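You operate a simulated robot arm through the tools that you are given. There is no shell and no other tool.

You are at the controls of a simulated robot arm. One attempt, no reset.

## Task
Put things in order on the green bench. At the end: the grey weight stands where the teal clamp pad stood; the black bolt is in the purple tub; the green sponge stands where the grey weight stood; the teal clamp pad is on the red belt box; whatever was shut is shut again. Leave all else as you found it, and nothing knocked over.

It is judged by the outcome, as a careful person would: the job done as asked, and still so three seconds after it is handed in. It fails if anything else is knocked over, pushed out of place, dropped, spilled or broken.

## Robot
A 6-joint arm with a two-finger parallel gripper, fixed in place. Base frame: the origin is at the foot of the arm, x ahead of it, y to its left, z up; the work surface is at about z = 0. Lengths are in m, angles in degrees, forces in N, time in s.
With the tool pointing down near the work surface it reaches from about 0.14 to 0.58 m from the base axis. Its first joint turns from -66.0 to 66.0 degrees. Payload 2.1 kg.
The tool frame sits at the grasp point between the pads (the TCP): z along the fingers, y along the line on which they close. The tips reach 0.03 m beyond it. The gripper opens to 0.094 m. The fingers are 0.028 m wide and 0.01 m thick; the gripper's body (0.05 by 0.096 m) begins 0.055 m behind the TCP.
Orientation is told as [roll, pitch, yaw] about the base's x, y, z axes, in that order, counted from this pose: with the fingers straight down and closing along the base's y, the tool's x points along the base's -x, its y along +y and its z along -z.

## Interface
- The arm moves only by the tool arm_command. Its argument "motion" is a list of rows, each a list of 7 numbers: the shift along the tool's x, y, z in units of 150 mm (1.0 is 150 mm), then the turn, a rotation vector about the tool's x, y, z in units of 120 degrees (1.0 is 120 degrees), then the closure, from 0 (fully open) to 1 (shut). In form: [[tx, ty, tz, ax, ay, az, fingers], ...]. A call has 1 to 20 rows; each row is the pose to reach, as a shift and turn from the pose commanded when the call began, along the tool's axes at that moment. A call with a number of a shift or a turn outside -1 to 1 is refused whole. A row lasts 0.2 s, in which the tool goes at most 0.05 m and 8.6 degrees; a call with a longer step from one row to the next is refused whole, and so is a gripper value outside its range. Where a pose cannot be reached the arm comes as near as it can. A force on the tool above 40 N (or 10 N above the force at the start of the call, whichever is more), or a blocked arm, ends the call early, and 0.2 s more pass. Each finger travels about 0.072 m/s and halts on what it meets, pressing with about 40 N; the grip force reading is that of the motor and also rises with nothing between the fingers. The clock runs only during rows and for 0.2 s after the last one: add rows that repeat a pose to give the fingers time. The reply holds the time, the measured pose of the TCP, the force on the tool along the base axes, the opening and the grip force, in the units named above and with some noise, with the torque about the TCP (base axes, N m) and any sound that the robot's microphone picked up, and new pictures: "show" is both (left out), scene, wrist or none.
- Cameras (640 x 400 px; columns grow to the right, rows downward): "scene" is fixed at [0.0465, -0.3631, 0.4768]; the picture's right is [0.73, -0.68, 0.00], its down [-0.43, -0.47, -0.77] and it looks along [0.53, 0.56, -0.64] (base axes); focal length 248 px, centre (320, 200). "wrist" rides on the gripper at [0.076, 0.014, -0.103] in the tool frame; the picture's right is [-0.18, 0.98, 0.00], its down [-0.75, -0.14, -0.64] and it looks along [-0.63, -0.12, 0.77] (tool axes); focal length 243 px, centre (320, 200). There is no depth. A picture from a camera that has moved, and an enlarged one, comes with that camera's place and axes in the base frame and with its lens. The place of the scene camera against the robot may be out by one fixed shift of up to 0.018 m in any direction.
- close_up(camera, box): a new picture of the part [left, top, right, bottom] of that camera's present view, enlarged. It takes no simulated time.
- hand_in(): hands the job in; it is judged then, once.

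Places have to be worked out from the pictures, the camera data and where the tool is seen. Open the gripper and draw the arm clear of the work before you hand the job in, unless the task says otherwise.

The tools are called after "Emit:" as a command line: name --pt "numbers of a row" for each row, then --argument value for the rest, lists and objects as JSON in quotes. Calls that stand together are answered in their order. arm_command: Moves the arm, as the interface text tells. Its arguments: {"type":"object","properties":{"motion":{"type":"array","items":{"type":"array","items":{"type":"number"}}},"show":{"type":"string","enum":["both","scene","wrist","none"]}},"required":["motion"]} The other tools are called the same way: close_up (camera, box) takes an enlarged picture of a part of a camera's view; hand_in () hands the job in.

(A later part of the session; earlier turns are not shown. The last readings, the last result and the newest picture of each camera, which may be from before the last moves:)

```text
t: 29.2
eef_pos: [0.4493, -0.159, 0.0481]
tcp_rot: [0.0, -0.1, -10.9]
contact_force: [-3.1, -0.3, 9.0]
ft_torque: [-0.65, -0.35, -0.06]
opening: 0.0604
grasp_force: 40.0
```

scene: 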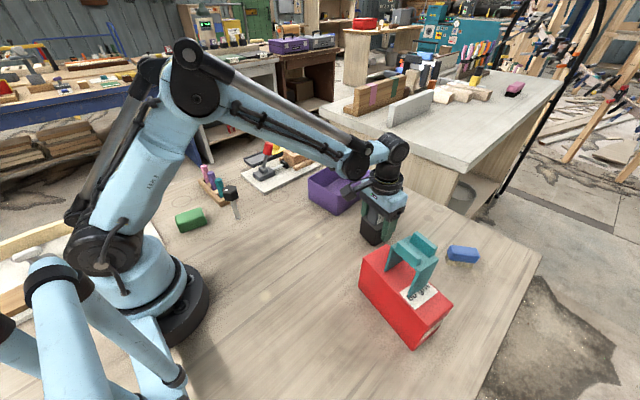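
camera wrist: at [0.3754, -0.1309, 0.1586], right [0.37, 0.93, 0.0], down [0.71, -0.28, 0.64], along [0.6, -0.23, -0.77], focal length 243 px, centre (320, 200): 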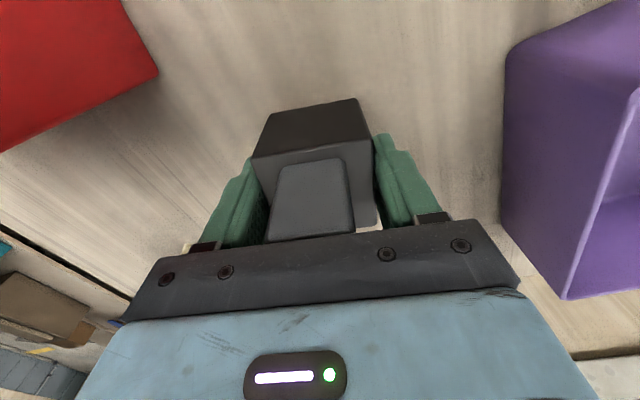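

The bench now bears the weight. I'll open slowly.

Emit:
arm_command --pt "0 0 -0.003 0 0 0 1" --pt "0 0 -0.003 0 0 0 0.3" --pt "0 0 -0.003 0 0 0 0.2" --pt "0 0 -0.003 0 0 0 0.05" --pt "0 0 -0.003 0 0 0 0" --pt "0 0 -0.003 0 0 0 0" --show "wrist"

```text
t: 30.6
eef_pos: [0.4483, -0.1593, 0.0478]
tcp_rot: [0.0, 0.0, -10.9]
contact_force: [0.1, 0.1, -0.4]
ft_torque: [0.01, -0.02, -0.01]
opening: 0.0939
grasp_force: 0.1
camera wrist: at [0.3764, -0.1301, 0.1496], right [0.37, 0.93, 0.0], down [0.71, -0.28, 0.64], along [0.6, -0.23, -0.77], focal length 243 px, centre (320, 200)
```

wrist: 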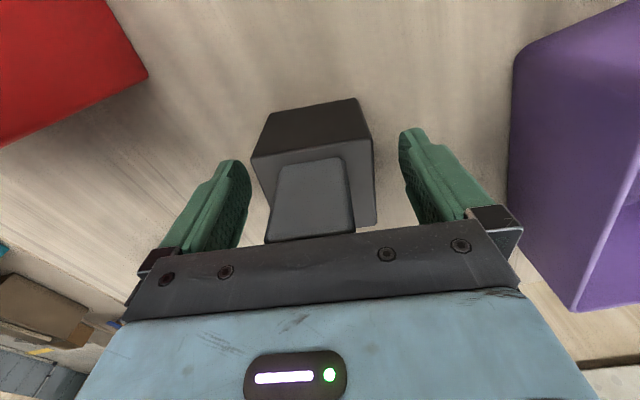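

The fingers are free and the weight stands upright. I'll rise straight up and then travel toward the sponge.

Emit:
arm_command --pt "0 0 -0.15 0 0 0 0" --pt "0 0 -0.4 0 0 0 0" --pt "0 0 -0.7 0 0 0 0" --pt "0 0 -1 0 0 0 0" --pt "0 0 -1 0 0 0 0" --show "wrist"

Emit:
close_up --camera "wrist" --box '[240, 60, 400, 160]'

```text
t: 31.8
eef_pos: [0.4483, -0.1599, 0.1992]
tcp_rot: [0.1, 0.0, -10.7]
contact_force: [0.6, 0.9, 0.6]
ft_torque: [0.02, 0.0, -0.01]
opening: 0.0939
grasp_force: 0.1
camera wrist: at [0.3761, -0.1301, 0.3003], right [0.37, 0.93, 0.0], down [0.71, -0.28, 0.64], along [0.6, -0.23, -0.77], focal length 243 px, centre (320, 200)
```

wrist: 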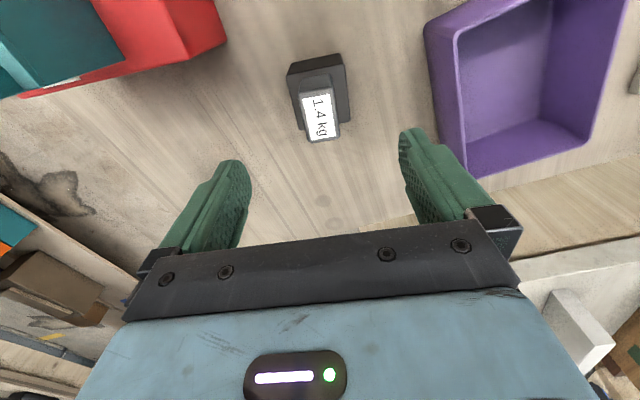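

```text
4.00 times, centred on (320, 110) of wrist
camera zoom: at [0.3761, -0.1301, 0.3003], right [0.37, 0.93, 0.0], down [0.71, -0.28, 0.64], along [0.6, -0.23, -0.77], focal length 970 px, centre (320, 560)
```

zoom: 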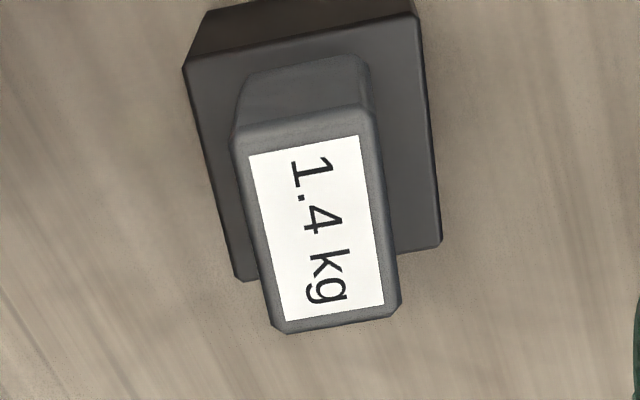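

The weight centre is at (0.448, -0.158), right on target. I'll travel high across to the sponge in stages.

Emit:
arm_command --pt "0.1 0.08 -0.15 0 0 0 0" --pt "0.28 0.21 -0.3 0 0 0 0" --pt "0.47 0.36 -0.3 0 0 0 0" --pt "0.66 0.5 -0.3 0 0 0 0" --pt "0.848 0.65 -0.3 0 0 0 0" --show "none"

Emit:
arm_command --pt "0.19 0.15 0 0 0 0 0" --pt "0.38 0.29 0 0 0 0 0" --pt "0.57 0.44 0 0 0 0 0" --pt "0.76 0.58 0 0 0 0 0" --pt "0.848 0.65 0 0 0 0 0" --show "none"

Emit:
arm_command --pt "0.19 0.15 0 0 0 0 0" --pt "0.38 0.29 0 0 0 0 0" --pt "0.57 0.44 0 0 0 0 0" --pt "0.76 0.58 0.1 0 0 0 0" --pt "0.848 0.65 0.2 0 0 0 0" --pt "0.848 0.65 0.3 0 0 0 0" --pt "0.848 0.65 0.3 0 0 0 0"

```text
t: 33.0
eef_pos: [0.3414, -0.0399, 0.2419]
tcp_rot: [0.1, -0.2, -10.9]
contact_force: [0.1, -0.2, -0.2]
ft_torque: [0.01, 0.05, -0.01]
opening: 0.094
grasp_force: 0.0
```

```text
t: 34.2
eef_pos: [0.2359, 0.0806, 0.2418]
tcp_rot: [0.1, -0.1, -10.8]
contact_force: [0.0, -0.1, -0.5]
ft_torque: [-0.01, 0.02, 0.02]
opening: 0.0941
grasp_force: 0.0
```

```text
t: 35.8
eef_pos: [0.129, 0.2006, 0.1976]
tcp_rot: [0.1, 0.0, -10.9]
contact_force: [0.1, 0.9, -0.3]
ft_torque: [-0.03, 0.01, -0.04]
opening: 0.094
grasp_force: 0.1
camera wrist: at [0.0565, 0.2285, 0.2989], right [0.37, 0.93, 0.0], down [0.71, -0.28, 0.64], along [0.6, -0.23, -0.77], focal length 243 px, centre (320, 200)
```

scene: 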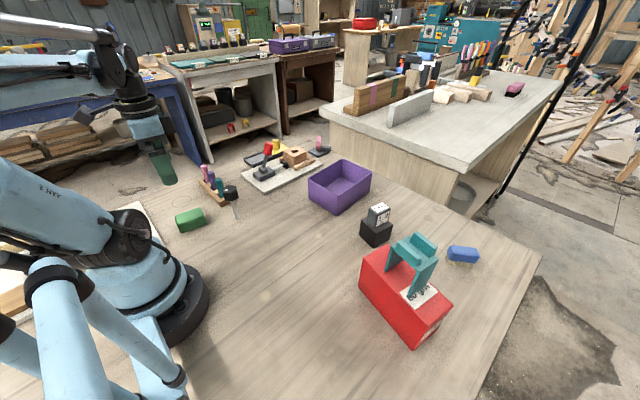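
wrist: 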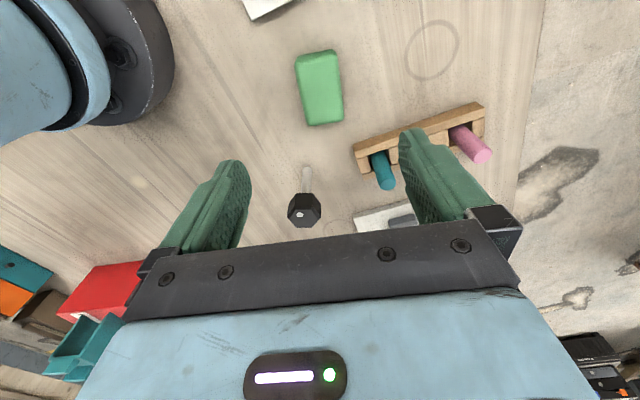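

The sponge sits between the fingers and the rack and bolt are clear of the gripper's footprint. I'll enlarge the sponge for the final alignment.

Emit:
close_up --camera "wrist" --box '[256, 40, 384, 120]'

Emit:
close_up --camera "scene" --box '[150, 190, 246, 250]'

```text
5.00 times, centred on (320, 80) of wrist
camera zoom: at [0.0565, 0.2285, 0.2989], right [0.37, 0.93, 0.0], down [0.71, -0.28, 0.64], along [0.6, -0.23, -0.77], focal length 1213 px, centre (320, 800)
```

zoom: 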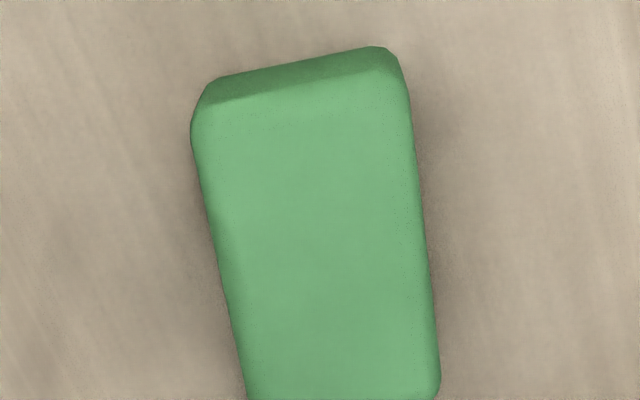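

```text
6.67 times, centred on (198, 220) of scene
camera zoom: at [0.0465, -0.3631, 0.4768], right [0.73, -0.68, 0.0], down [-0.43, -0.47, -0.77], along [0.53, 0.56, -0.64], focal length 1651 px, centre (1133, 67)
```

zoom: 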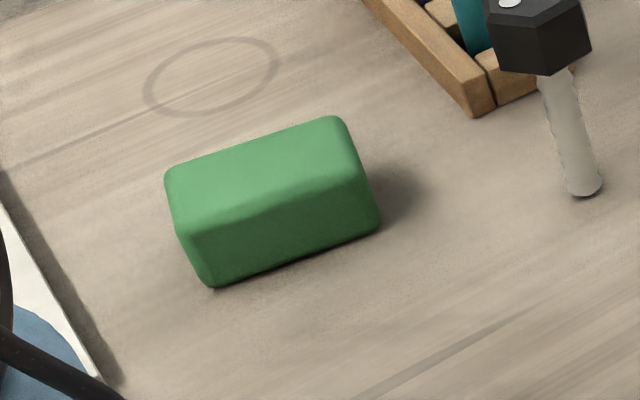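

The sponge centre refines to about (0.130, 0.201), height about 0.028, yaw -12°, so I'm well aligned. I'll descend to z 0.08 and check.

Emit:
arm_command --pt "-0.006 0.005 0.2 0 0 0.008 0" --pt "-0.006 0.005 0.4 0 0 0.008 0" --pt "-0.006 0.005 0.6 0 0 0.008 0" --pt "-0.006 0.005 0.78 0 0 0.008 0" --pt "-0.006 0.005 0.78 0 0 0.008 0"

```text
t: 37.0
eef_pos: [0.1316, 0.2003, 0.0792]
tcp_rot: [0.0, 0.0, -11.8]
contact_force: [-0.8, -0.5, 0.6]
ft_torque: [0.0, -0.03, 0.02]
opening: 0.0942
grasp_force: 0.1
camera wrist: at [0.0591, 0.2306, 0.1812], right [0.38, 0.92, 0.0], down [0.71, -0.29, 0.64], along [0.59, -0.24, -0.77], focal length 243 px, centre (320, 200)
```

scene: 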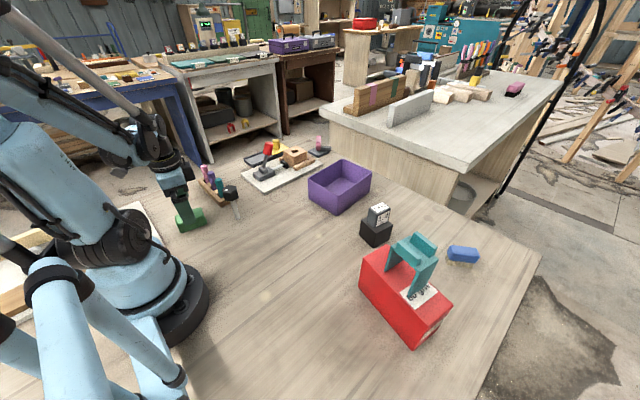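
wrist: 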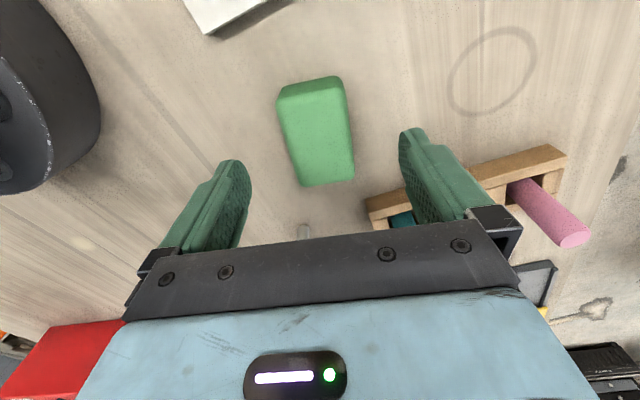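

Clear. I'll descend to z of about 0.035 and close on the sponge.

Emit:
arm_command --pt "0 0.003 0.12 0 0 0 0" --pt "0 0.003 0.24 0 0 0 0" --pt "0 0.003 0.295 0 0 0 0" --pt "0 0.003 0.295 0 0 0 0.3" --pt "0 0.003 0.295 0 0 0 0.6" --pt "0 0.003 0.295 0 0 0 0.8" --pt "0 0.003 0.295 0 0 0 0.8"

```text
t: 38.6
eef_pos: [0.1305, 0.2015, 0.0365]
tcp_rot: [0.1, 0.0, -11.8]
contact_force: [-0.6, -0.8, -0.4]
ft_torque: [0.0, 0.01, 0.02]
opening: 0.0471
grasp_force: 40.0
camera wrist: at [0.0586, 0.2316, 0.1381], right [0.38, 0.92, 0.0], down [0.71, -0.29, 0.64], along [0.59, -0.24, -0.77], focal length 243 px, centre (320, 200)
```

scene: 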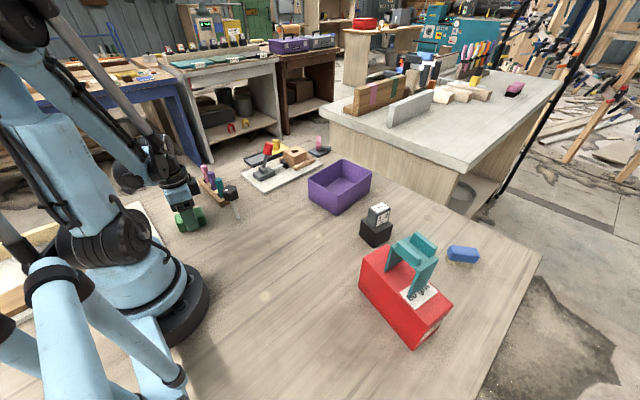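
wrist: 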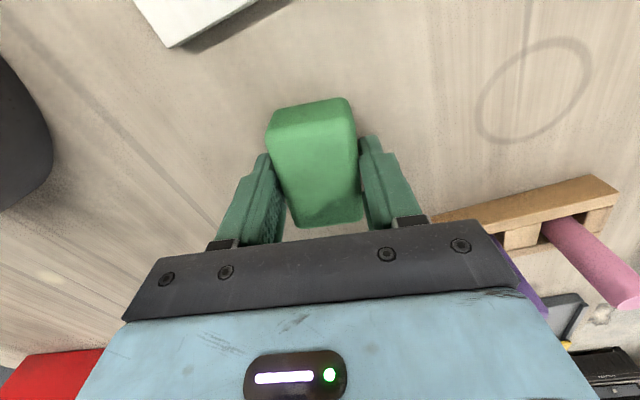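

The sponge is gripped at opening 0.047. I'll lift it and carry it to the weight's old place.

Emit:
arm_command --pt "0 0 -0.15 0 0 0 0.8" --pt "0 0 -0.4 0 0 0 0.8" --pt "0 0 -0.7 0 0 0 0.8" --pt "0 0 -1 0 0 0 0.8" --pt "0 0 -1 0 0 0 0.8" --show "scene"

Emit:
arm_command --pt "-0.1 -0.17 0 0 0 0 0.8" --pt "-0.22 -0.36 0 0 0 0 0.8" --pt "-0.33 -0.55 0 0 0 0 0.8" --pt "-0.414 -0.687 0 0 0 0 0.8" --show "none"

Emit:
arm_command --pt "-0.1 -0.17 0 0 0 0 0.8" --pt "-0.22 -0.36 0 0 0 0 0.8" --pt "-0.33 -0.55 0 0 0 0 0.8" --pt "-0.414 -0.687 0 0 0 0 0.8" --show "none"

Emit:
arm_command --pt "-0.1 -0.17 0 0 0 0 0.8" --pt "-0.22 -0.36 0 0 0 0 0.8" --pt "-0.33 -0.55 0 0 0 0 0.8" --pt "-0.414 -0.687 0 0 0 0 0.8" --pt "-0.414 -0.687 0 0 0 0 0.8"

```text
t: 39.8
eef_pos: [0.1295, 0.2014, 0.1884]
tcp_rot: [0.0, -0.1, -11.8]
contact_force: [0.1, 0.0, 0.7]
ft_torque: [-0.01, -0.01, 0.03]
opening: 0.0473
grasp_force: 40.3
```

scene: 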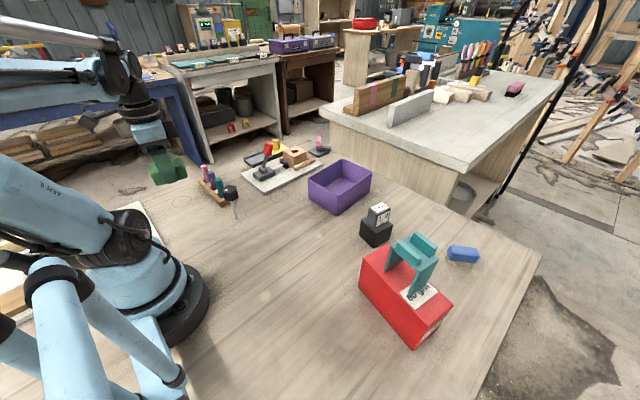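

```text
t: 40.8
eef_pos: [0.169, 0.0863, 0.1864]
tcp_rot: [0.1, 0.1, -11.8]
contact_force: [-0.4, -0.4, -0.1]
ft_torque: [-0.01, 0.0, 0.0]
opening: 0.047
grasp_force: 40.0
```

```text
t: 41.8
eef_pos: [0.2101, -0.027, 0.1862]
tcp_rot: [0.2, 0.0, -11.8]
contact_force: [0.1, 0.1, -1.5]
ft_torque: [0.01, 0.02, -0.02]
opening: 0.0471
grasp_force: 39.5
```

```text
t: 43.0
eef_pos: [0.25, -0.1407, 0.1865]
tcp_rot: [0.2, 0.0, -11.8]
contact_force: [0.4, -0.2, -0.8]
ft_torque: [0.0, -0.02, 0.0]
opening: 0.0475
grasp_force: 40.5
camera wrist: at [0.1775, -0.1105, 0.2879], right [0.38, 0.92, 0.0], down [0.71, -0.29, 0.64], along [0.59, -0.24, -0.77], focal length 243 px, centre (320, 200)
```

scene: 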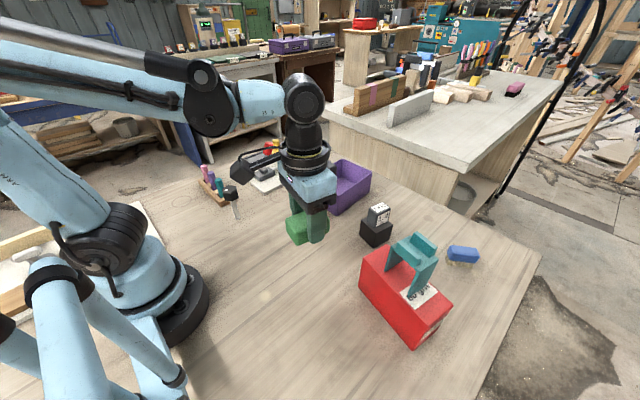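
wrist: 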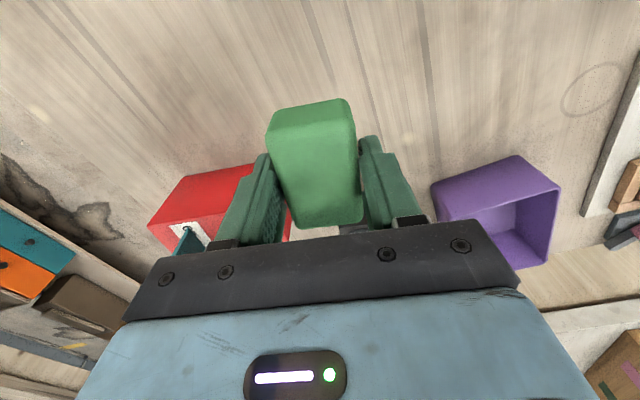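

The sponge is over (0.2495, -0.140). I'll lower it most of the way.

Emit:
arm_command --pt "0 0.005 0.2 0 0 0 0.8" --pt "0 0.005 0.45 0 0 0 0.8" --pt "0 0.005 0.7 0 0 0 0.8" --pt "0 0.005 0.88 0 0 0 0.8" --pt "0 0.005 0.96 0 0 0 0.8" --pt "0 0.005 0.975 0 0 0 0.8" --pt "0 0.005 0.985 0 0 0 0.8" --pt "0 0.005 0.993 0 0 0 0.8" --pt "0 0.005 0.998 0 0 0 0.8"

```text
t: 45.0
eef_pos: [0.2505, -0.1393, 0.0369]
tcp_rot: [0.1, 0.0, -11.8]
contact_force: [-0.1, -0.3, -0.6]
ft_torque: [-0.02, 0.01, -0.01]
opening: 0.047
grasp_force: 39.8
camera wrist: at [0.1776, -0.1087, 0.1385], right [0.38, 0.92, 0.0], down [0.71, -0.29, 0.64], along [0.59, -0.24, -0.77], focal length 243 px, centre (320, 200)
```

scene: 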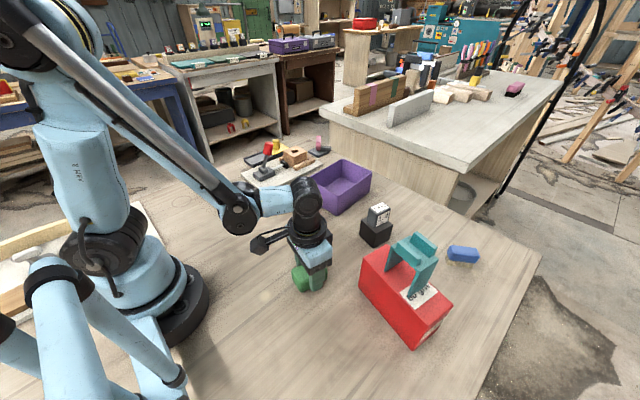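
wrist: 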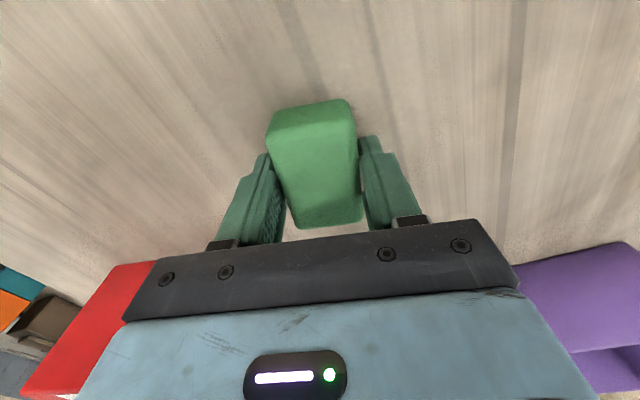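

No contact yet. I'll creep down in sub-millimetre steps.

Emit:
arm_command --pt "0 0 0.004 0 0 0 0.8" --pt "0 0 0.008 0 0 0 0.8" --pt "0 0 0.012 0 0 0 0.8" --show "none"

```text
t: 45.8
eef_pos: [0.2494, -0.1403, 0.0366]
tcp_rot: [0.1, 0.0, -11.8]
contact_force: [-1.5, 0.8, 18.3]
ft_torque: [-0.06, -0.27, -0.01]
opening: 0.0469
grasp_force: 39.6
stopped in row 3: the force on the tool passed its limit at 46 N (the readings are from after the stop); the commanded pose is now the measured one
```

Contact is made. I'll ease up slightly and open.

Emit:
arm_command --pt "0 0 -0.004 0 0 0 0.8" --pt "0 0 -0.004 0 0 0 0.8" --pt "0 0 -0.004 0 0 0 0.42" --pt "0 0 -0.004 0 0 0 0.3" --pt "0 0 -0.004 0 0 0 0.1" --pt "0 0 -0.004 0 0 0 0" --pt "0 0 -0.004 0 0 0 0" --show "wrist"

```text
t: 47.4
eef_pos: [0.25, -0.1393, 0.035]
tcp_rot: [0.1, 0.0, -11.7]
contact_force: [0.9, -0.1, -0.5]
ft_torque: [0.0, -0.01, 0.03]
opening: 0.094
grasp_force: 0.0
camera wrist: at [0.1777, -0.1089, 0.1379], right [0.38, 0.92, 0.0], down [0.71, -0.29, 0.64], along [0.59, -0.24, -0.77], focal length 243 px, centre (320, 200)
```

wrist: 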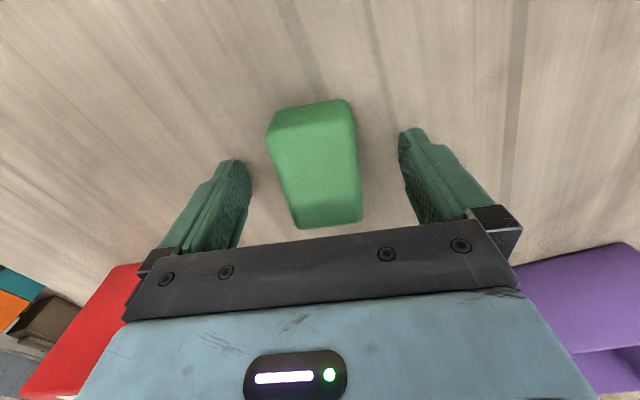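

The sponge is placed. I'll rise and travel to hover above the bolt, turning to match its hex flats.

Emit:
arm_command --pt "0 0 -0.15 0 0 0 0" --pt "0 0 -0.4 0 0 0 0" --pt "0 0 -0.7 0 0 0 0" --pt "0 0 -1 0 0 0 0" --pt "0 0 -1 0 0 0 0" --show "both"

Emit:
arm_command --pt "0.05 0.18 -0.2 0 0 0 0" --pt "0.1 0.36 -0.4 0 0 0 0" --pt "0.16 0.54 -0.4 0 0 0 0" --pt "0.21 0.72 -0.4 0 0 0 0" --pt "0.267 0.9 -0.4 0 0 0 0" --show "none"

Emit:
arm_command --pt "0.05 0.18 0 0 0 -0.03 0" --pt "0.1 0.36 0 0 0 -0.06 0" --pt "0.16 0.54 0 0 0 -0.09 0" --pt "0.21 0.72 0 0 0 -0.12 0" --pt "0.267 0.9 0 0 0 -0.15 0" --pt "0.267 0.9 0 0 0 -0.15 0"

```text
t: 48.6
eef_pos: [0.2492, -0.1413, 0.1874]
tcp_rot: [0.2, -0.1, -11.8]
contact_force: [0.3, 0.3, -0.6]
ft_torque: [-0.01, 0.0, 0.0]
opening: 0.094
grasp_force: 0.1
camera wrist: at [0.1772, -0.1097, 0.2888], right [0.38, 0.92, 0.0], down [0.71, -0.29, 0.64], along [0.59, -0.24, -0.77], focal length 243 px, centre (320, 200)
```

scene: 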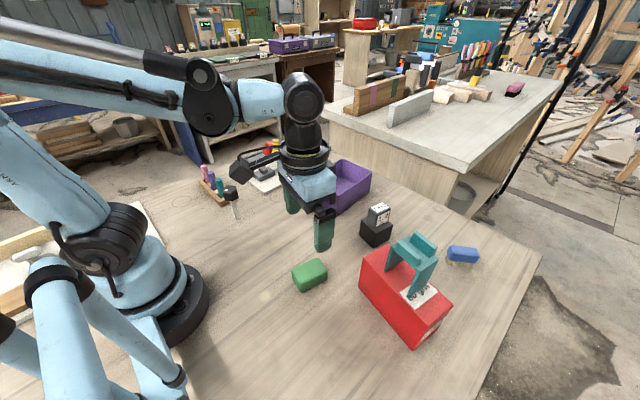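
wrist: 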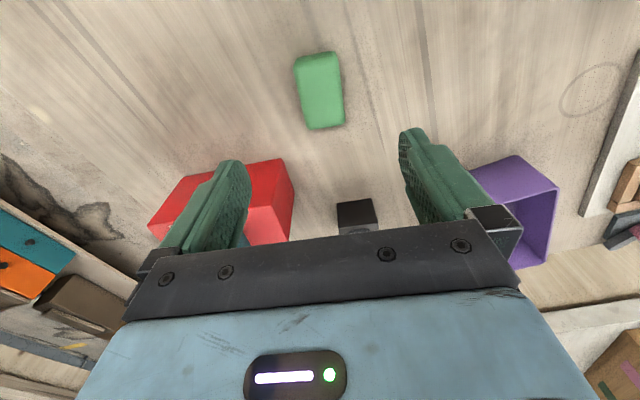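

```text
t: 49.8
eef_pos: [0.2372, 0.0, 0.2473]
tcp_rot: [0.1, 0.0, -11.8]
contact_force: [0.0, 0.6, -0.5]
ft_torque: [0.01, 0.0, 0.01]
opening: 0.0939
grasp_force: 0.0
```

```text
t: 51.2
eef_pos: [0.226, 0.14, 0.2467]
tcp_rot: [0.1, -0.1, 6.2]
contact_force: [0.8, 0.7, -0.1]
ft_torque: [0.01, -0.02, 0.02]
opening: 0.0941
grasp_force: 0.0
camera wrist: at [0.1489, 0.1481, 0.3486], right [0.08, 1.0, 0.0], down [0.76, -0.06, 0.64], along [0.64, -0.05, -0.77], focal length 243 px, centre (320, 200)
```

scene: 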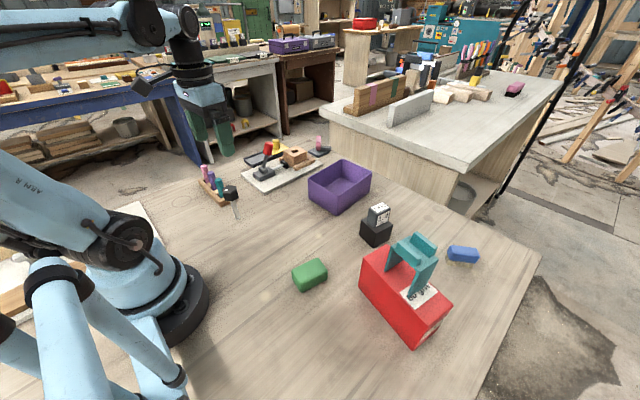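
wrist: 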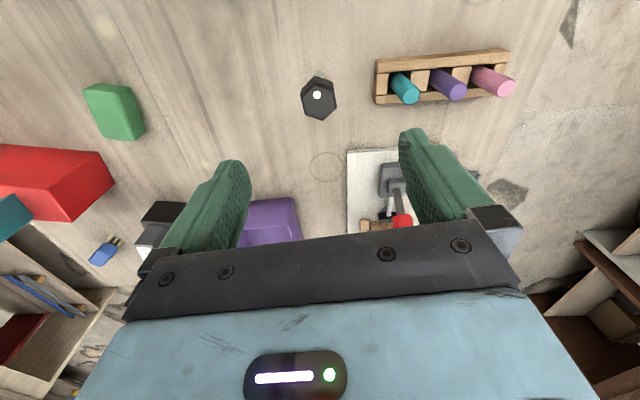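

I'll enlarge the bolt for final alignment.

Emit:
close_up --camera "wrist" --box '[272, 60, 368, 120]'

Emit:
close_up --camera "scene" --box '[190, 170, 270, 220]'

```text
6.67 times, centred on (320, 90) of wrist
camera zoom: at [0.1489, 0.1481, 0.3486], right [0.08, 1.0, 0.0], down [0.76, -0.06, 0.64], along [0.64, -0.05, -0.77], focal length 1618 px, centre (320, 933)
```

zoom: 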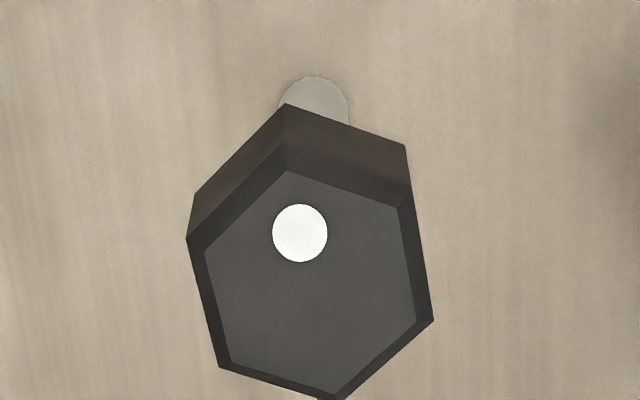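

```text
8.00 times, centred on (230, 195) of scene
camera zoom: at [0.0465, -0.3631, 0.4768], right [0.73, -0.68, 0.0], down [-0.43, -0.47, -0.77], along [0.53, 0.56, -0.64], focal length 1981 px, centre (1040, 240)
```

zoom: 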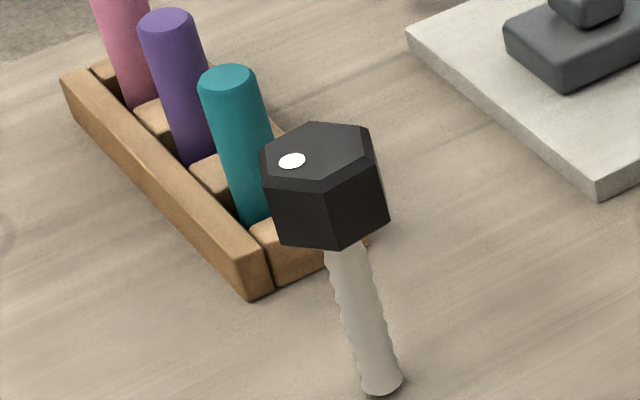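

The bolt head centre is (0.226, 0.1414), with its flats calling for yaw of about 8°. I'll narrow the opening a little to stay clear of the rack pegs and descend part way.

Emit:
arm_command --pt "0 0 0.2 0 0 -0.013 0.2" --pt "0 0 0.4 0 0 -0.013 0.22" --pt "0 0 0.6 0 0 -0.013 0.22" --pt "0 0 0.7 0 0 -0.013 0.22" --pt "0 0 0.7 0 0 -0.013 0.22"

Emit:
close_up --camera "wrist" --box '[200, 60, 440, 210]'

```text
t: 52.4
eef_pos: [0.2279, 0.1422, 0.1416]
tcp_rot: [0.1, 0.1, 7.7]
contact_force: [0.6, 0.3, -0.6]
ft_torque: [-0.01, 0.0, 0.03]
opening: 0.0733
grasp_force: 0.0
camera wrist: at [0.1491, 0.1464, 0.2434], right [0.05, 1.0, 0.0], down [0.77, -0.04, 0.64], along [0.64, -0.03, -0.77], focal length 243 px, centre (320, 200)
```

scene: 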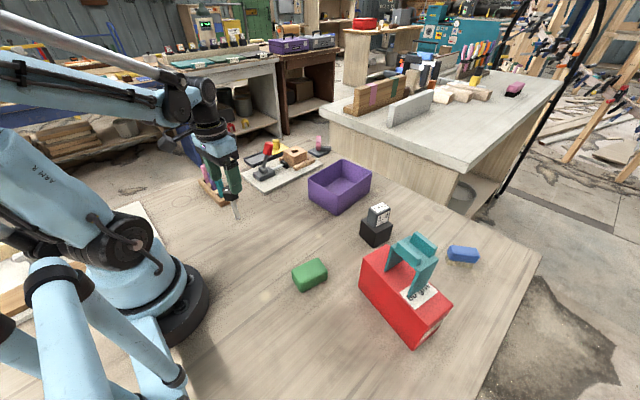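
wrist: 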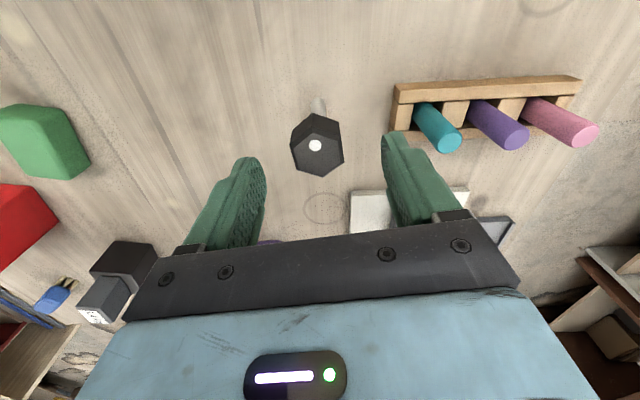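

```text
2.67 times, centred on (320, 135) of wrist
camera zoom: at [0.1491, 0.1464, 0.2434], right [0.05, 1.0, 0.0], down [0.77, -0.04, 0.64], along [0.64, -0.03, -0.77], focal length 647 px, centre (320, 373)
```

zoom: 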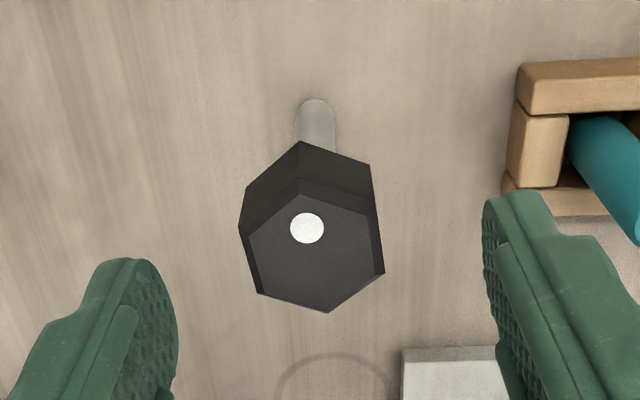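

The head is centred within 1.5 mm, so I'll correct that. Then I'll descend to z of about 0.094, straddling the head, and close gradually.

Emit:
arm_command --pt "0 -0.008 0.1 0 0 0 0.22" --pt "0 -0.008 0.2 0 0 0 0.22" --pt "0 -0.008 0.3 0 0 0 0.22" --pt "0 -0.008 0.317 0 0 0 0.22" --pt "0 -0.008 0.317 0 0 0 0.22"

```text
t: 53.6
eef_pos: [0.227, 0.1411, 0.0933]
tcp_rot: [0.1, 0.1, 7.7]
contact_force: [0.6, 0.3, 0.2]
ft_torque: [0.01, 0.01, -0.02]
opening: 0.0734
grasp_force: 0.0
camera wrist: at [0.1488, 0.1451, 0.1957], right [0.05, 1.0, 0.0], down [0.77, -0.04, 0.64], along [0.64, -0.03, -0.77], focal length 243 px, centre (320, 200)
```

scene: 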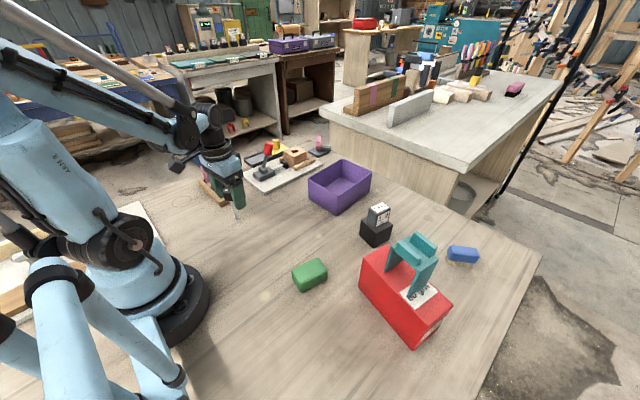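
wrist: 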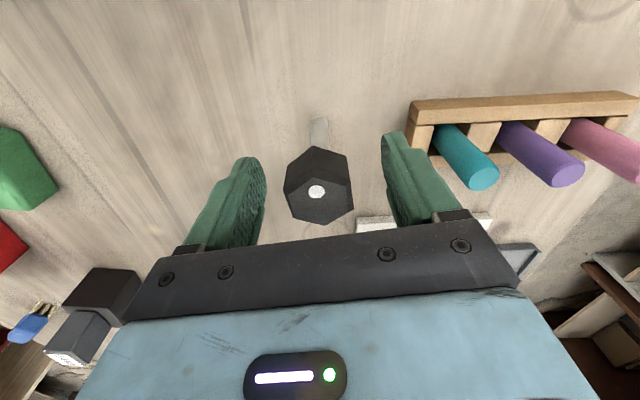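

Emit:
close_up --camera "wrist" --box '[240, 130, 400, 230]'

```text
4.00 times, centred on (320, 180) of wrist
camera zoom: at [0.1488, 0.1451, 0.1957], right [0.05, 1.0, 0.0], down [0.77, -0.04, 0.64], along [0.64, -0.03, -0.77], focal length 970 px, centre (320, 280)
```

zoom: 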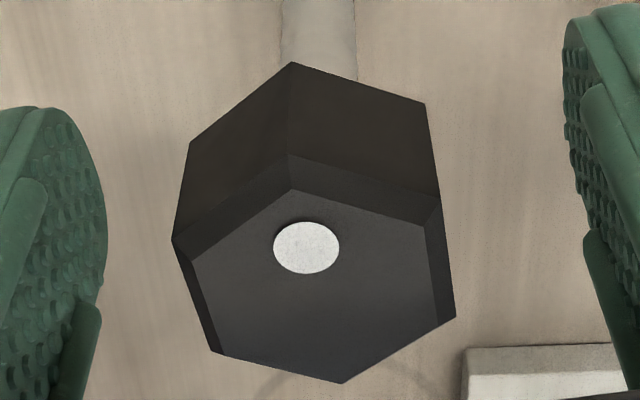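

The head is well centred, about 2–3 mm toward the base along x, which I'll correct. Then I'll close gradually.

Emit:
arm_command --pt "0.013 0 0 0 0 0 0.22" --pt "0.013 0 0 0 0 0 0.4" --pt "0.013 0 0 0 0 0 0.5" --pt "0.013 0 0 0 0 0 0.56" --pt "0.013 0 0 0 0 0 0.62" --pt "0.013 0 0 0 0 0 0.7" --pt "0.013 0 0 0 0 0 0.9" --pt "0.013 0 0 0 0 0 0.9"

```text
t: 55.4
eef_pos: [0.2251, 0.1405, 0.0937]
tcp_rot: [0.1, 0.0, 7.6]
contact_force: [-0.3, -0.7, 1.5]
ft_torque: [-0.03, 0.02, 0.01]
opening: 0.0376
grasp_force: 39.7
camera wrist: at [0.1471, 0.1451, 0.1957], right [0.05, 1.0, 0.0], down [0.77, -0.04, 0.64], along [0.64, -0.03, -0.77], focal length 243 px, centre (320, 200)
```

scene: 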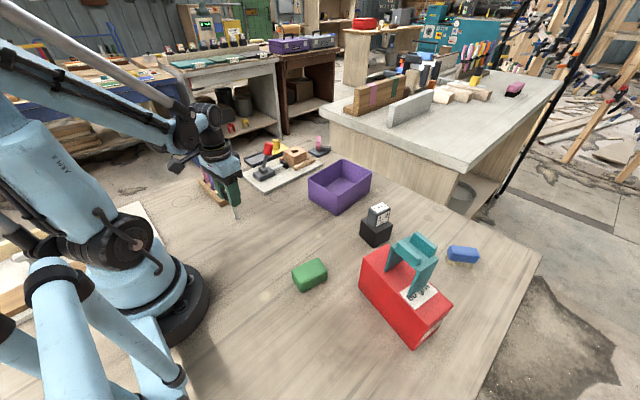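
wrist: 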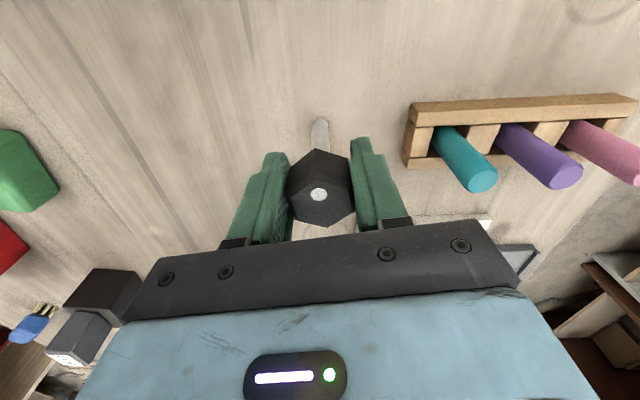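

The bolt is gripped at 0.0376. I'll lift it straight up.

Emit:
arm_command --pt "0 0 -0.1 0 0 0 0.9" --pt "0 0 -0.3 0 0 0 0.9" --pt "0 0 -0.6 0 0 0 0.9" --pt "0 0 -0.9 0 0 0 0.9" --pt "0 0 -1 0 0 0 0.9" --pt "0 0 -1 0 0 0 0.9"

```text
t: 56.8
eef_pos: [0.2258, 0.1386, 0.2442]
tcp_rot: [0.0, -0.1, 7.7]
contact_force: [-0.2, 0.5, -2.7]
ft_torque: [0.01, 0.0, 0.0]
opening: 0.0375
grasp_force: 39.8
camera wrist: at [0.1476, 0.1443, 0.3461], right [0.05, 1.0, 0.0], down [0.77, -0.04, 0.64], along [0.64, -0.03, -0.77], focal length 243 px, centre (320, 200)
```

scene: 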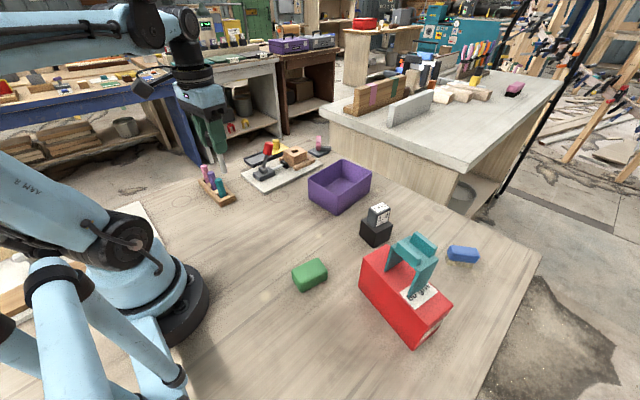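
wrist: 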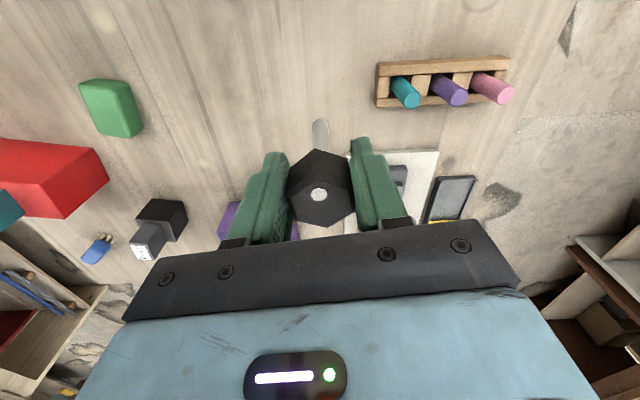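

The bolt is lifted cleanly. I'll carry it toward the tub and stop short of it to get a good look.

Emit:
arm_command --pt "-0.12 -0.12 0 0 0 0 0.9" --pt "-0.3 -0.28 0 0 0 0 0.9" --pt "-0.48 -0.45 0 0 0 0 0.9" --pt "-0.66 -0.62 0 0 0 0 0.9" --pt "-0.84 -0.79 0 0 0 0 0.9" --pt "-0.98 -0.93 0 0 0 0 0.9" --pt "-0.98 -0.93 0 0 0 0 0.9"

Emit:
close_up --camera "wrist" --box '[200, 60, 440, 210]'

```text
t: 58.4
eef_pos: [0.3884, 0.0214, 0.2437]
tcp_rot: [0.2, 0.1, 7.7]
contact_force: [0.5, -0.6, -1.9]
ft_torque: [0.03, -0.01, -0.01]
opening: 0.0375
grasp_force: 39.8
camera wrist: at [0.3111, 0.0257, 0.3451], right [0.05, 1.0, 0.0], down [0.77, -0.04, 0.64], along [0.64, -0.03, -0.77], focal length 243 px, centre (320, 200)
```

scene: 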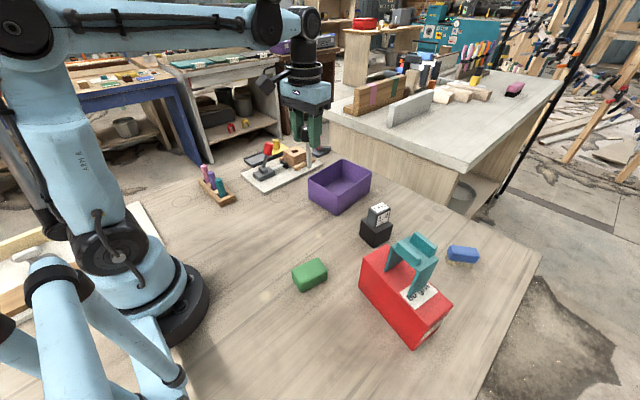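
wrist: 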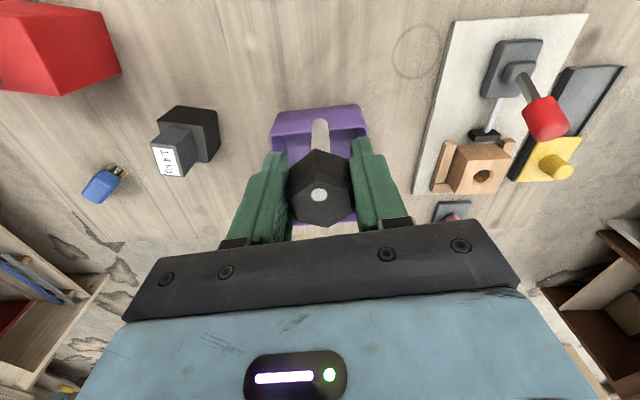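

```text
2.67 times, centred on (320, 135) of wrist
camera zoom: at [0.3111, 0.0257, 0.3451], right [0.05, 1.0, 0.0], down [0.77, -0.04, 0.64], along [0.64, -0.03, -0.77], focal length 647 px, centre (320, 373)
```

zoom: 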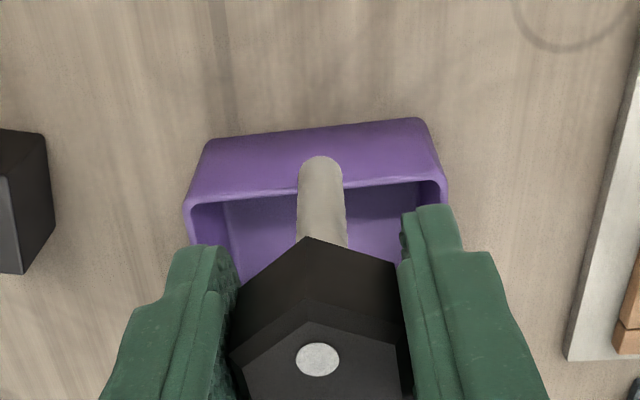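

From the earlier views the tub's inside spans about x 0.44–0.578 and y -0.03–0.078. I'll move the bolt over its centre at about (0.505, 0.023).

Emit:
arm_command --pt "-0.12 -0.014 0 0 0 0 0.9" --pt "-0.3 -0.036 0 0 0 0 0.9" --pt "-0.48 -0.058 0 0 0 0 0.9" --pt "-0.66 -0.08 0 0 0 0 0.9" --pt "-0.772 -0.094 0 0 0 0 0.9" --pt "-0.772 -0.094 0 0 0 0 0.9"

Emit:
close_up --camera "wrist" --box '[200, 60, 440, 210]'

Emit:
close_up --camera "scene" --box '[280, 60, 440, 220]'

```text
t: 59.8
eef_pos: [0.5068, 0.0231, 0.2435]
tcp_rot: [0.1, 0.0, 7.8]
contact_force: [-0.1, -0.2, -1.7]
ft_torque: [0.0, 0.01, 0.0]
opening: 0.0377
grasp_force: 39.8
camera wrist: at [0.4284, 0.0276, 0.3455], right [0.05, 1.0, 0.0], down [0.77, -0.04, 0.64], along [0.64, -0.03, -0.77], focal length 243 px, centre (320, 200)
```

scene: 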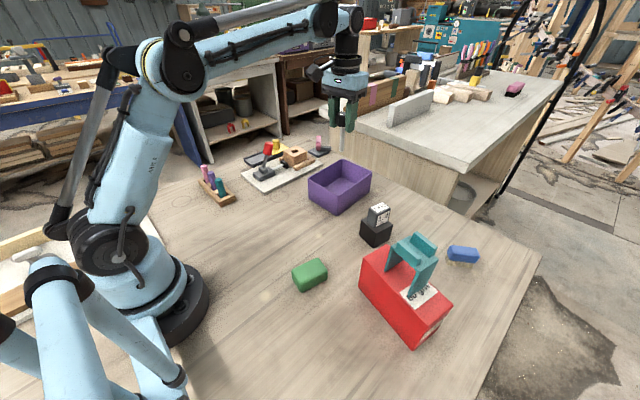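
wrist: 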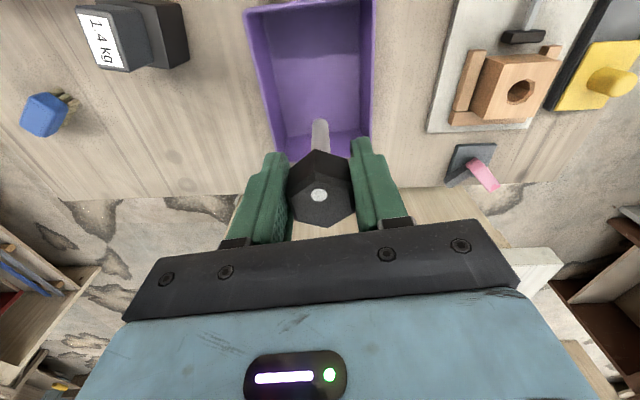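

```text
2.67 times, centred on (320, 135) of wrist
camera zoom: at [0.4284, 0.0276, 0.3455], right [0.05, 1.0, 0.0], down [0.77, -0.04, 0.64], along [0.64, -0.03, -0.77], focal length 647 px, centre (320, 373)
```

zoom: 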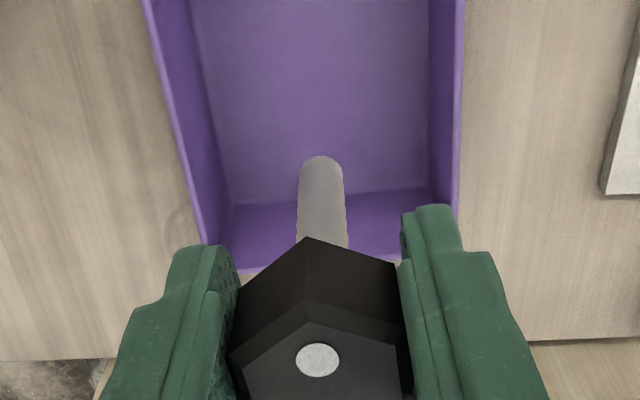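

```text
2.50 times, centred on (360, 140) of scene
camera zoom: at [0.0466, -0.3631, 0.4768], right [0.73, -0.68, 0.0], down [-0.43, -0.47, -0.77], along [0.53, 0.56, -0.64], focal length 619 px, centre (220, 350)
```

zoom: 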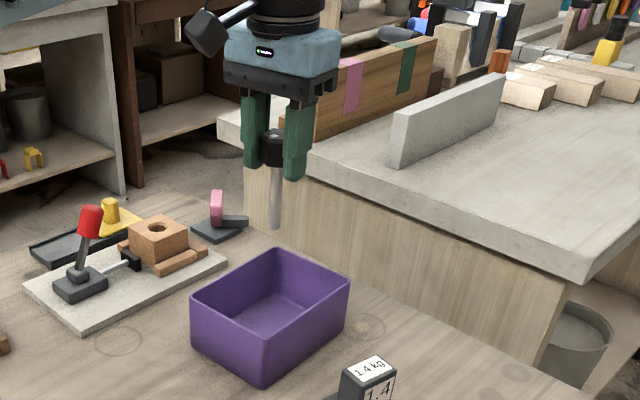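

The bolt is centred over the tub. I'll lower it into the tub, stopping with the tip about 2 cm above the floor.

Emit:
arm_command --pt "0 0 0.15 0 0 0 0.9" --pt "0 0 0.35 0 0 0 0.9" --pt "0 0 0.55 0 0 0 0.9" --pt "0 0 0.72 0 0 0 0.9" --pt "0 0 0.82 0 0 0 0.9" --pt "0 0 0.82 0 0 0 0.9"

Emit:
close_up --camera "scene" --box '[290, 130, 390, 220]'

```text
t: 61.2
eef_pos: [0.5045, 0.0241, 0.1205]
tcp_rot: [0.0, 0.0, 7.7]
contact_force: [-1.1, 0.7, -2.0]
ft_torque: [0.0, 0.02, 0.0]
opening: 0.0375
grasp_force: 39.8
camera wrist: at [0.4277, 0.0283, 0.2229], right [0.05, 1.0, 0.0], down [0.77, -0.04, 0.64], along [0.64, -0.03, -0.77], focal length 243 px, centre (320, 200)
```

scene: 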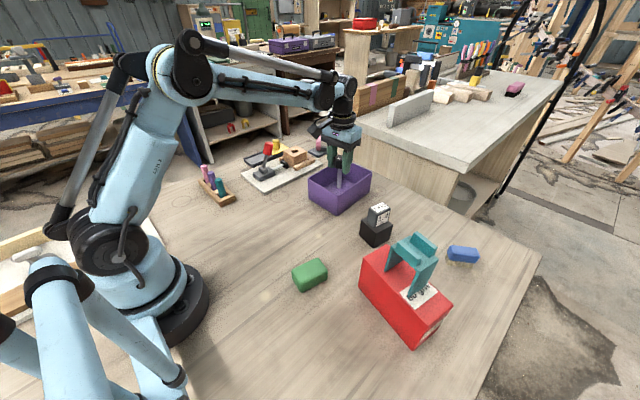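
wrist: 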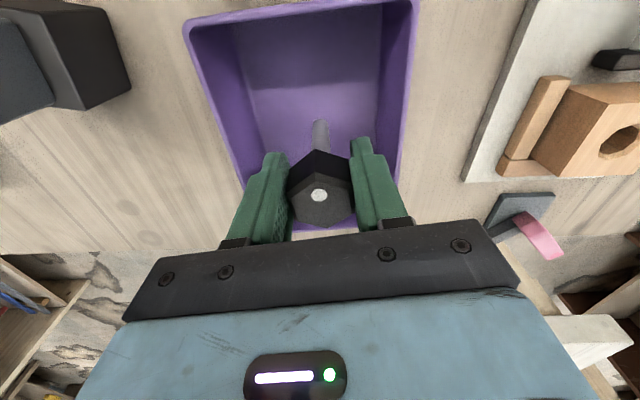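

```text
4.44 times, centred on (340, 175) of scene
camera zoom: at [0.0465, -0.3631, 0.4768], right [0.73, -0.68, 0.0], down [-0.43, -0.47, -0.77], along [0.53, 0.56, -0.64], focal length 1101 px, centre (231, 311)
```

zoom: 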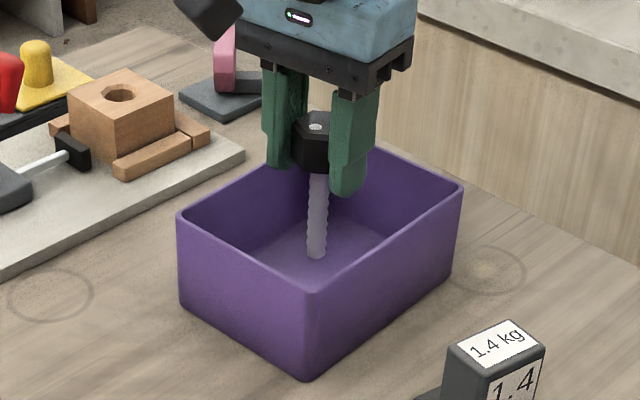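

The bolt is well inside the tub and clear of its walls. I'll creep down to touch the floor.

Emit:
arm_command --pt "0 0 0.06 0 0 0 0.9" --pt "0 0 0.105 0 0 0 0.9" --pt "0 0 0.12 0 0 0 0.9" --pt "0 0 0.127 0 0 0 0.9" --pt "0 0 0.133 0 0 0 0.9" --pt "0 0 0.138 0 0 0 0.9" --show "none"

```text
t: 62.6
eef_pos: [0.5055, 0.0241, 0.1002]
tcp_rot: [0.1, 0.0, 7.7]
contact_force: [0.1, 0.1, -3.1]
ft_torque: [-0.01, -0.01, -0.02]
opening: 0.0377
grasp_force: 39.7
```

Not touching yet. I'll continue in half-millimetre steps.

Emit:
arm_command --pt "0 0 0.004 0 0 0 0.9" --pt "0 0 0.008 0 0 0 0.9" --pt "0 0 0.012 0 0 0 0.9" --pt "0 0 0.015 0 0 0 0.9" --show "none"

```text
t: 63.6
eef_pos: [0.507, 0.023, 0.0986]
tcp_rot: [0.0, 0.1, 7.7]
contact_force: [-0.3, 0.3, -2.4]
ft_torque: [-0.01, -0.02, 0.0]
opening: 0.0376
grasp_force: 40.6
```

Emit:
arm_command --pt "0 0 0.003 0 0 0 0.9" --pt "0 0 0.006 0 0 0 0.9" --pt "0 0 0.009 0 0 0 0.9" --pt "0 0 0.012 0 0 0 0.9" --show "none"

```text
t: 64.6
eef_pos: [0.5053, 0.0234, 0.0964]
tcp_rot: [0.1, -0.1, 7.7]
contact_force: [2.0, -0.7, 26.0]
ft_torque: [-0.01, -0.28, -0.01]
opening: 0.0378
grasp_force: 40.2
```

The bolt tip has touched the floor with 26 N. I'll back off half a millimetre.

Emit:
arm_command --pt "0 0 -0.002 0 0 0 0.9" --pt "0 0 -0.004 0 0 0 0.9" --pt "0 0 -0.004 0 0 0 0.9" --show "wrist"

```text
t: 65.4
eef_pos: [0.5051, 0.023, 0.0967]
tcp_rot: [0.2, 0.0, 7.7]
contact_force: [2.1, -0.3, 14.6]
ft_torque: [-0.05, -0.26, -0.02]
opening: 0.0379
grasp_force: 40.0
camera wrist: at [0.428, 0.028, 0.1985], right [0.05, 1.0, 0.0], down [0.77, -0.04, 0.64], along [0.64, -0.03, -0.77], focal length 243 px, centre (320, 200)
```

wrist: 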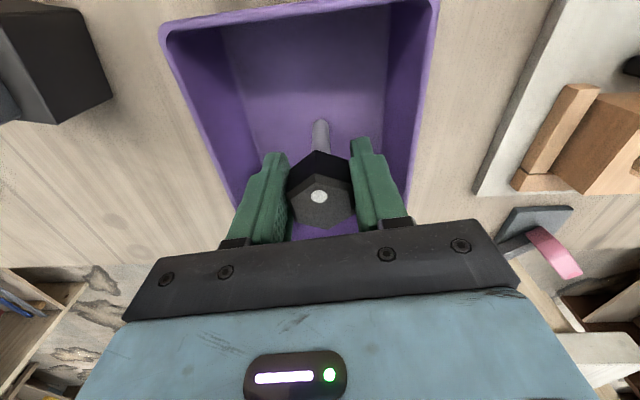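

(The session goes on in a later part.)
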